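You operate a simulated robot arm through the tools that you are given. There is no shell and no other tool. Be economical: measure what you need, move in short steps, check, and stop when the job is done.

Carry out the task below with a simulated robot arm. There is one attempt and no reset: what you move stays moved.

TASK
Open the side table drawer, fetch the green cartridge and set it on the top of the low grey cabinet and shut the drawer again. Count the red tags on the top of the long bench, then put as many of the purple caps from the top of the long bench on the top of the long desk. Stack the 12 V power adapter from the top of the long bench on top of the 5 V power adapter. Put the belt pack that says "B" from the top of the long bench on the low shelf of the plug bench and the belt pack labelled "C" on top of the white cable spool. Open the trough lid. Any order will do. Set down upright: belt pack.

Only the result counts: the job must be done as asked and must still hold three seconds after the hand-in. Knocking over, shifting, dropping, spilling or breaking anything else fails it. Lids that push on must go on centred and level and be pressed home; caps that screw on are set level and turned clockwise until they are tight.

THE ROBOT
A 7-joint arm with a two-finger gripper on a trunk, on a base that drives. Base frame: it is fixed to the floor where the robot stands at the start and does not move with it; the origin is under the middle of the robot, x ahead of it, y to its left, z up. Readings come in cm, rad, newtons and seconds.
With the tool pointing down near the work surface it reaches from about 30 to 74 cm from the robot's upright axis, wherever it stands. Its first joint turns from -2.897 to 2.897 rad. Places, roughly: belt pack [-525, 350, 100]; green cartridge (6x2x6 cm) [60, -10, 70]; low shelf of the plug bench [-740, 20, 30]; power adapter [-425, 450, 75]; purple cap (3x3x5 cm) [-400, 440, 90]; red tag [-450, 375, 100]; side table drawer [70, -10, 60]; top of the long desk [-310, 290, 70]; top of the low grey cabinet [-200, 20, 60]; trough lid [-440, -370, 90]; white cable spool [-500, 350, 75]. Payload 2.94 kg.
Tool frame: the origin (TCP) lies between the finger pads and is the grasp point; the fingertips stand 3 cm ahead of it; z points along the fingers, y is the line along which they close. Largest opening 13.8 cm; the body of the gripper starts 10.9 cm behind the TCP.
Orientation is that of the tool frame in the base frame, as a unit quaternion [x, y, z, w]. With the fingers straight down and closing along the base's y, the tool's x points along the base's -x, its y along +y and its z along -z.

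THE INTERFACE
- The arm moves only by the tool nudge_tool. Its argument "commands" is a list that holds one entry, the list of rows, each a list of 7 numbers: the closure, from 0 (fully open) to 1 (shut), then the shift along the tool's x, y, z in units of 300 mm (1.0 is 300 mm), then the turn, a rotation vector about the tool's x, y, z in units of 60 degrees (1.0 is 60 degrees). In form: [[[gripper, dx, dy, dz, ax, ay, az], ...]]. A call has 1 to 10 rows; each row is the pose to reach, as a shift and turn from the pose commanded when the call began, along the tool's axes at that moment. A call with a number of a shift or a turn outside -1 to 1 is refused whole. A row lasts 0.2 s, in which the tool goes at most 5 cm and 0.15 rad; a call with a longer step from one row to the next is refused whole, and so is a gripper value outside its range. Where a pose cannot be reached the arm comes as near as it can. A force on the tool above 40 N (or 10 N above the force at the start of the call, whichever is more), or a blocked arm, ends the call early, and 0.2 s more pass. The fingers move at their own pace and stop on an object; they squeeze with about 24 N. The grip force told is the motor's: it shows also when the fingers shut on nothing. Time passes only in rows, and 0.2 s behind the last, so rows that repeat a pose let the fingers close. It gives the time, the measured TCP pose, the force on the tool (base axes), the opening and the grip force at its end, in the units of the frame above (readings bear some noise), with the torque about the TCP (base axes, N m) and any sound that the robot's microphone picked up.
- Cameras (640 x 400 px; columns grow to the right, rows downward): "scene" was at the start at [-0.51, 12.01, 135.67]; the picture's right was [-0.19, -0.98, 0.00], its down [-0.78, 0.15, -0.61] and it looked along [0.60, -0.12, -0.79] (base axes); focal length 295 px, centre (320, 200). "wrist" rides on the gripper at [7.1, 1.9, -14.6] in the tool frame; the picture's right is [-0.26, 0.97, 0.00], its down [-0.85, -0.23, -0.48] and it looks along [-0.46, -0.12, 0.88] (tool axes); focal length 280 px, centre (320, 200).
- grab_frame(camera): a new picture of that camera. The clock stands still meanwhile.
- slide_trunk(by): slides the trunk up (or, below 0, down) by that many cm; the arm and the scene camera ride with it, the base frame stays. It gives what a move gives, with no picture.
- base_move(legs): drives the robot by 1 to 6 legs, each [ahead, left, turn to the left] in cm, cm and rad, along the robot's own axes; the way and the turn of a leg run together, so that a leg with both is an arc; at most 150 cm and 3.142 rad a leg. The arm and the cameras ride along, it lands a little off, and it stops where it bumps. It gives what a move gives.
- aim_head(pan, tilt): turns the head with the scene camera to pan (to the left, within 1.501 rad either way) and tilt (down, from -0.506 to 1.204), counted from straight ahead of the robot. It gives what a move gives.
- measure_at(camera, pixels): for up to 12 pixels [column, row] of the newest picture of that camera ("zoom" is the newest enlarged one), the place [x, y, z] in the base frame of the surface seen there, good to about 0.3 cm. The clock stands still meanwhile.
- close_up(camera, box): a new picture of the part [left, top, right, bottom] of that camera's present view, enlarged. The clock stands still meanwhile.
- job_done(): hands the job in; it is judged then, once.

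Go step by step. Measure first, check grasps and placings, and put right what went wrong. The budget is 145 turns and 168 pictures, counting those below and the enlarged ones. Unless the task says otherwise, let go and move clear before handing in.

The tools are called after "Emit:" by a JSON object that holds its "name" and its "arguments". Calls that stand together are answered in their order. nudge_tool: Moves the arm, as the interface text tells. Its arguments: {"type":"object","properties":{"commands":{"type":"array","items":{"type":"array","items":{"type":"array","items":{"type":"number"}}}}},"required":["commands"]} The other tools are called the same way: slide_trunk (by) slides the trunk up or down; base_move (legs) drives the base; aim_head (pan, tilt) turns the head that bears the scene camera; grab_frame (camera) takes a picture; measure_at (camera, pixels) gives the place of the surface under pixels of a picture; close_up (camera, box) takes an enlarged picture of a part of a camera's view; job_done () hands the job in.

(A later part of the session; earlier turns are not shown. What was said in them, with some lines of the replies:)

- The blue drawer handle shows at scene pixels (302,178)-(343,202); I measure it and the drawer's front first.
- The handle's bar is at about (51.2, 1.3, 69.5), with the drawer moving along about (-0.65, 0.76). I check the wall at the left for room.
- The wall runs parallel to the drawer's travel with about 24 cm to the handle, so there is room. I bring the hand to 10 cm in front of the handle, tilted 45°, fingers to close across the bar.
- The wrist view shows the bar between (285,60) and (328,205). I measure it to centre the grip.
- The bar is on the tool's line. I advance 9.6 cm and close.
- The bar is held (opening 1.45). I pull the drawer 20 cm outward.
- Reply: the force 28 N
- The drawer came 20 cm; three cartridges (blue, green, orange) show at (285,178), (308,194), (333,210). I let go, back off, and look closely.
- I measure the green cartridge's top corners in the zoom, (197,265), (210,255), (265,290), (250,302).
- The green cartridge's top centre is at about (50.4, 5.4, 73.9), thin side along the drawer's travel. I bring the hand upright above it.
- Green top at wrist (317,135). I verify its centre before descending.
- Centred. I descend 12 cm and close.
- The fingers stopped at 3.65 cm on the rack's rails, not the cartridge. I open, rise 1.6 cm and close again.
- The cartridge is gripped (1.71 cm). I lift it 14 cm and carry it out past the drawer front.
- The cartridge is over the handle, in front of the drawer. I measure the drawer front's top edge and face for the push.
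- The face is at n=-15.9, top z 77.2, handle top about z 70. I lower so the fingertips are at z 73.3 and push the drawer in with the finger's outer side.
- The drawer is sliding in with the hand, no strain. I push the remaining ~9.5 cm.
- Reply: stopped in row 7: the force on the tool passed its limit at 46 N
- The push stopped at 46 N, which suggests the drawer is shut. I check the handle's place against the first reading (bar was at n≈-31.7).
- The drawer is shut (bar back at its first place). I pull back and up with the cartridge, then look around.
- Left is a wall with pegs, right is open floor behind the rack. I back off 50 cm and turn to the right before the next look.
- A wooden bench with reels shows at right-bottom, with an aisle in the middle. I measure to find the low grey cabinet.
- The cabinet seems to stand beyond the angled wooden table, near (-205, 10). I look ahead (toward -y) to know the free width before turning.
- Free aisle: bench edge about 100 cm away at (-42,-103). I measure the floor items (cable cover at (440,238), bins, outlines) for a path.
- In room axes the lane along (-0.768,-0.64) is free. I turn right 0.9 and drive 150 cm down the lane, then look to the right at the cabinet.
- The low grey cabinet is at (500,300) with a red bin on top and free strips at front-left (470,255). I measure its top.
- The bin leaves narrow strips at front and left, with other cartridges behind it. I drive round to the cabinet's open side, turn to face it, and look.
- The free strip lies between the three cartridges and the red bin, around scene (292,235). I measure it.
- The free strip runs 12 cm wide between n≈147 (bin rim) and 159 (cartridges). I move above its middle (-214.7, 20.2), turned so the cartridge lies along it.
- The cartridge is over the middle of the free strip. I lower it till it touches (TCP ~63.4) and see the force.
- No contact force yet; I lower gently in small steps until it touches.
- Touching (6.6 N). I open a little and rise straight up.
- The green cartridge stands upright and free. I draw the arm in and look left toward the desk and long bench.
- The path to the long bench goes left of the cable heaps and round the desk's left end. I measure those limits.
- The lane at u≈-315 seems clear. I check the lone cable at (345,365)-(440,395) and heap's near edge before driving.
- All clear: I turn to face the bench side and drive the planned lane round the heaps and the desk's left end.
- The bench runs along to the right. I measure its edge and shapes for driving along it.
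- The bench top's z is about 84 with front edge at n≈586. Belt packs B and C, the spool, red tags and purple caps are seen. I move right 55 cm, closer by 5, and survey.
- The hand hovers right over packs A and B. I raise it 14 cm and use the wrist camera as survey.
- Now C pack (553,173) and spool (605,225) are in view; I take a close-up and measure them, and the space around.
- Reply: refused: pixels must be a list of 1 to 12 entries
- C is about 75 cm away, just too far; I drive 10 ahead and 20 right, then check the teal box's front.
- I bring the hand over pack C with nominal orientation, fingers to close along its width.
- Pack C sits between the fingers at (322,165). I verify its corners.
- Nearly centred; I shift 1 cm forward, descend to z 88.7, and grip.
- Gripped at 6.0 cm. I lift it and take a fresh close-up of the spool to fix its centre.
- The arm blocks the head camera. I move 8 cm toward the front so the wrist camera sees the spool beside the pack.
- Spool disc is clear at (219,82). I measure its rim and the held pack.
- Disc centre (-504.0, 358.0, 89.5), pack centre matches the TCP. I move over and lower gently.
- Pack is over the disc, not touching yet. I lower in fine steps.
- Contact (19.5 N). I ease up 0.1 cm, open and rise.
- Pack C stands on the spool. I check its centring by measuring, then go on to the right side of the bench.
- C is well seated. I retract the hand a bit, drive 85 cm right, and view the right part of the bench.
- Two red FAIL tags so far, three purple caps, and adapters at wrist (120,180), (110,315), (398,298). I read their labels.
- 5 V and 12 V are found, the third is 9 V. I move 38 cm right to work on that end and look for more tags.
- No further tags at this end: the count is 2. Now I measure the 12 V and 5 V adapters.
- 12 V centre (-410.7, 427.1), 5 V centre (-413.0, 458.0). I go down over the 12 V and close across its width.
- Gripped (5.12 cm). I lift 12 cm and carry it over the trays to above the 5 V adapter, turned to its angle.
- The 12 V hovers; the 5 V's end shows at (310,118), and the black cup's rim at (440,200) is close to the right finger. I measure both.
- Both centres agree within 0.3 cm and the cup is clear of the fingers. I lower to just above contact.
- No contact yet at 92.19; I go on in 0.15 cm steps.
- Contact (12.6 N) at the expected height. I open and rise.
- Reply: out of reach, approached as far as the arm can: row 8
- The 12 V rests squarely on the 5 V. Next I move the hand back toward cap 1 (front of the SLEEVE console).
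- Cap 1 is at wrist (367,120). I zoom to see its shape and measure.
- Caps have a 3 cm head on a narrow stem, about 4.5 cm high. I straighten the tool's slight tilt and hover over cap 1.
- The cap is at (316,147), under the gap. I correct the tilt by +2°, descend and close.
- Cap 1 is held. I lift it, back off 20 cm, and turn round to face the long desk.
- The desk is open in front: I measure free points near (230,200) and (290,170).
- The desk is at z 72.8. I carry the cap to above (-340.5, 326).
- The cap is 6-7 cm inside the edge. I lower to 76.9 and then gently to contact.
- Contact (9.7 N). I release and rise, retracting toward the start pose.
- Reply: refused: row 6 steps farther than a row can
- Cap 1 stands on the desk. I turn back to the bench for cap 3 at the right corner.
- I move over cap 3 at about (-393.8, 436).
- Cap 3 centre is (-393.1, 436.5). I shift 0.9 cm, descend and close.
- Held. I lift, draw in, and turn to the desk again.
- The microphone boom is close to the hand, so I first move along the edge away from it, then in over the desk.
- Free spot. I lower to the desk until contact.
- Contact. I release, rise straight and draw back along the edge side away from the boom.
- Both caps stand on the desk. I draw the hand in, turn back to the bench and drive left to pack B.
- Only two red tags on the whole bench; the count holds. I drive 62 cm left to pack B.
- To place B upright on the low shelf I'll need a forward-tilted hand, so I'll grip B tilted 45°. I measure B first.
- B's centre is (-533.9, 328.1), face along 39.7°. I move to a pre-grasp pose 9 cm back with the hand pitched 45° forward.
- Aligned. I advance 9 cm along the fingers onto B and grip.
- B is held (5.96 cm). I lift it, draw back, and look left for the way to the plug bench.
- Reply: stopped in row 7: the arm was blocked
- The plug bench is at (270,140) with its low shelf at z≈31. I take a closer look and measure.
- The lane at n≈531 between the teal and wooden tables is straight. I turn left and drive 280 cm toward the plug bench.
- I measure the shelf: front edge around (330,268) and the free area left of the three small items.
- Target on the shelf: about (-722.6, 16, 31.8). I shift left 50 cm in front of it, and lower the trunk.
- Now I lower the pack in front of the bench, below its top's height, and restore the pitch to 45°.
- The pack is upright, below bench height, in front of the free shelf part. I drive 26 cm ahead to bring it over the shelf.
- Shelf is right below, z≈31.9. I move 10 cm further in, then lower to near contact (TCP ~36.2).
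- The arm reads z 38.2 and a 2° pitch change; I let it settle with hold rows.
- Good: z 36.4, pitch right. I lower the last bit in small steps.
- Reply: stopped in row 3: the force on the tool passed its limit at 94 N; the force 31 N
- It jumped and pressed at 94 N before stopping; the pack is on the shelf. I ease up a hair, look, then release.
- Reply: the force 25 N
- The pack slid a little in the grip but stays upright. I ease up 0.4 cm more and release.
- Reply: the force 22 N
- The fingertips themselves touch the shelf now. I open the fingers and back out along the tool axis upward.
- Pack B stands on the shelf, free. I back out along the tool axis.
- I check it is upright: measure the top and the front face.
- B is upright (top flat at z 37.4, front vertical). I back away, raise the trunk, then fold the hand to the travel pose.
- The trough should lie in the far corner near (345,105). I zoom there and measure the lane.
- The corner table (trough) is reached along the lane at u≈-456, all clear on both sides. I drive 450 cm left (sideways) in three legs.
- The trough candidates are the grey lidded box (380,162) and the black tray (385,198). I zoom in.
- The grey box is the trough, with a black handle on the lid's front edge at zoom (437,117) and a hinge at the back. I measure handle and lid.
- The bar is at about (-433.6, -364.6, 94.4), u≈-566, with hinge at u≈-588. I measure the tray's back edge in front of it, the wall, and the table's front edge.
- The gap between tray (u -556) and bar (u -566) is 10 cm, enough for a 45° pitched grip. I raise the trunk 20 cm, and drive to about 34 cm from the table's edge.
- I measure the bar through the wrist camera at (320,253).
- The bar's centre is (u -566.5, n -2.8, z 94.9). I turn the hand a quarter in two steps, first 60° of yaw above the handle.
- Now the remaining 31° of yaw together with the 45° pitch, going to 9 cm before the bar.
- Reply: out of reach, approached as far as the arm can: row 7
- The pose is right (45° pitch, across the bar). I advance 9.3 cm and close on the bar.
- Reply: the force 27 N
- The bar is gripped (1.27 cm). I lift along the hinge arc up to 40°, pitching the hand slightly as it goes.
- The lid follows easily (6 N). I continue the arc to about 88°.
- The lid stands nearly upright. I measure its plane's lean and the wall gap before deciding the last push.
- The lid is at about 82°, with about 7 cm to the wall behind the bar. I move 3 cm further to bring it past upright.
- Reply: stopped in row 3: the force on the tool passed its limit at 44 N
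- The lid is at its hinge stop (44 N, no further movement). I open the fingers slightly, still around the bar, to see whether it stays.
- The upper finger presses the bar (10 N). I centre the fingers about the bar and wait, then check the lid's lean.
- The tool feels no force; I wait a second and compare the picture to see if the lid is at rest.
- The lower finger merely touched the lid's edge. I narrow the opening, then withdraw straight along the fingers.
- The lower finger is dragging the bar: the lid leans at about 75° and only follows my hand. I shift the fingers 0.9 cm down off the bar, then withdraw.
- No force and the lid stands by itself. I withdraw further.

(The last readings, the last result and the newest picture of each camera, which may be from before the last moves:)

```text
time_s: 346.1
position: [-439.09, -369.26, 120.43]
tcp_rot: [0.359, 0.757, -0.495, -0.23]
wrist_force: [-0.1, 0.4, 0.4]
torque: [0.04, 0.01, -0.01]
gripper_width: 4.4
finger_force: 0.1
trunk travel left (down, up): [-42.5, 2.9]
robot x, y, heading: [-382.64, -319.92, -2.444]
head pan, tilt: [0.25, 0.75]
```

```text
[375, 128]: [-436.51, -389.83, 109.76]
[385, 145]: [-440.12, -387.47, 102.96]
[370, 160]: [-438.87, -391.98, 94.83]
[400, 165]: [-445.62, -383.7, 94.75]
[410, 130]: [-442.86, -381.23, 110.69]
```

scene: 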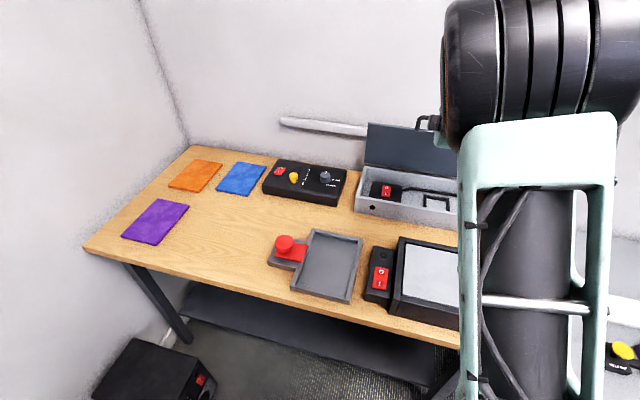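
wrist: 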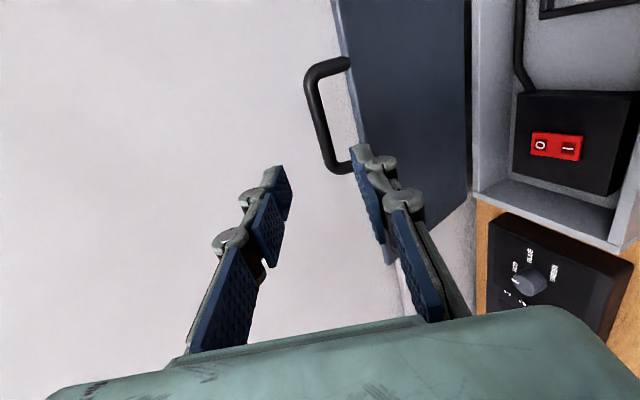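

The lid stays by itself at about 76°. I close the fingers, lower, and push its inner face back to the stop to be sure.

Emit:
{"name": "nudge_tool", "arguments": {"commands": [[[0.9, 0, 0.09, 0.04, 0, 0, 0], [1, 0, 0.18, 0.075, 0, 0, 0], [1, 0, 0.27, 0.11, 0, 0, 0], [1, 0, 0.353, 0.15, 0, 0, 0], [1, 0, 0.31, 0.25, 0, 0, 0], [1, 0, 0.267, 0.35, 0, 0, 0], [1, 0, 0.24, 0.415, 0, 0, 0], [1, 0, 0.225, 0.45, 0, 0, 0], [1, 0, 0.213, 0.478, 0, 0, 0], [1, 0, 0.205, 0.497, 0, 0, 0]]]}}

Emit:
{"name": "grab_frame", "arguments": {"camera": "scene"}}

Emit:
{"name": "measure_at", "arguments": {"camera": "scene", "pixels": [[375, 128], [385, 145], [370, 160], [400, 165], [410, 130]]}}

```text
time_s: 348.2
position: [-446.55, -375.63, 108.82]
tcp_rot: [0.361, 0.758, -0.491, -0.231]
wrist_force: [23.7, 18.2, 10.0]
torque: [-0.07, 0.14, -0.1]
gripper_width: 0.01
finger_force: 24.4
trunk travel left (down, up): [-42.5, 2.9]
robot x, y, heading: [-382.94, -319.49, -2.45]
head pan, tilt: [0.25, 0.75]
stopped in row 10: the force on the tool passed its limit at 46 N (the readings are from after the stop); the commanded pose is now the measured one
```

```text
46 pictures are left
```

scene: 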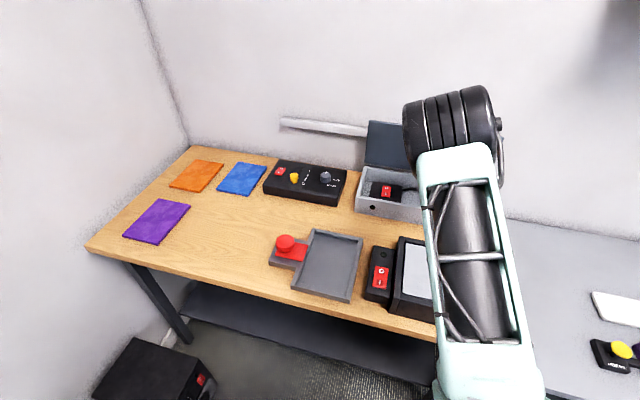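

```text
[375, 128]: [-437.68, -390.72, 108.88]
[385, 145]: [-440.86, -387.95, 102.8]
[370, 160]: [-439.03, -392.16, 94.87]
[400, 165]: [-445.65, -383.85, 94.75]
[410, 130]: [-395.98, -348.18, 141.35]
```

The lid is back at its stop. I withdraw the hand and check the lid and trough box remain.

Emit:
{"name": "nudge_tool", "arguments": {"commands": [[[1, 0, 0, -0.1, 0, 0, 0], [1, 0, 0, -0.22, 0, 0, 0], [1, 0, 0, -0.35, 0, 0, 0], [1, 0, 0, -0.48, 0, 0, 0], [1, 0, 0, -0.62, 0, 0, 0]]]}}

Emit:
{"name": "grab_frame", "arguments": {"camera": "scene"}}

Emit:
{"name": "measure_at", "arguments": {"camera": "scene", "pixels": [[375, 128], [385, 145], [370, 160], [400, 165], [410, 130]]}}

Emit:
{"name": "grab_frame", "arguments": {"camera": "wrist"}}

```text
time_s: 349.4
position: [-433.79, -365.33, 116.02]
tcp_rot: [0.362, 0.758, -0.492, -0.23]
wrist_force: [0.0, 0.4, -0.5]
torque: [0.02, 0.01, 0.0]
gripper_width: 0.0
finger_force: 24.0
trunk travel left (down, up): [-42.5, 2.9]
robot x, y, heading: [-382.81, -319.68, -2.451]
head pan, tilt: [0.25, 0.75]
```

```text
45 pictures are left
```

scene: 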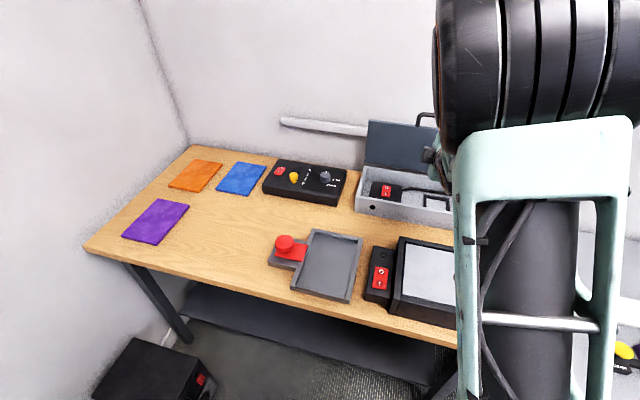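

```text
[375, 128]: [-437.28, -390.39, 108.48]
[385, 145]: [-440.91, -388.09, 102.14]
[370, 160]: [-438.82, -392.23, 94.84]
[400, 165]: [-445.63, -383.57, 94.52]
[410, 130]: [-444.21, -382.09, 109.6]
```

```text
44 pictures are left
```

wrist: 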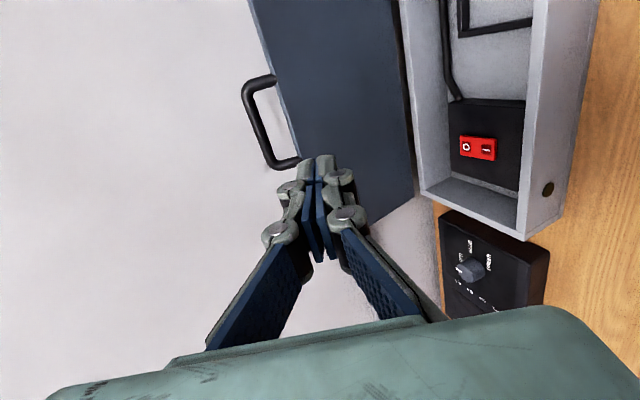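

The lid stays open at its stop and the hand is clear of it; every other part was checked when it was placed. I hand in.

Emit:
{"name": "job_done", "arguments": {}}

```text
The job is handed in.
```

I finished every part of the job and handed it in:

- **Cartridge:** the green cartridge stands on the low grey cabinet, and the side table drawer is shut.
- **Caps:** I counted two red tags, so two purple caps are on the long desk.
- **Adapters:** the 12 V adapter is stacked on the 5 V adapter.
- **Belt packs:** pack B is upright on the plug bench's low shelf, and pack C is upright on the white cable spool. While I was setting B down, the arm jumped and pressed it at about 94 N. I measured it afterwards and it was standing upright.
- **Trough:** the lid is open at about 82°, where it stops, and it held there once I let go.
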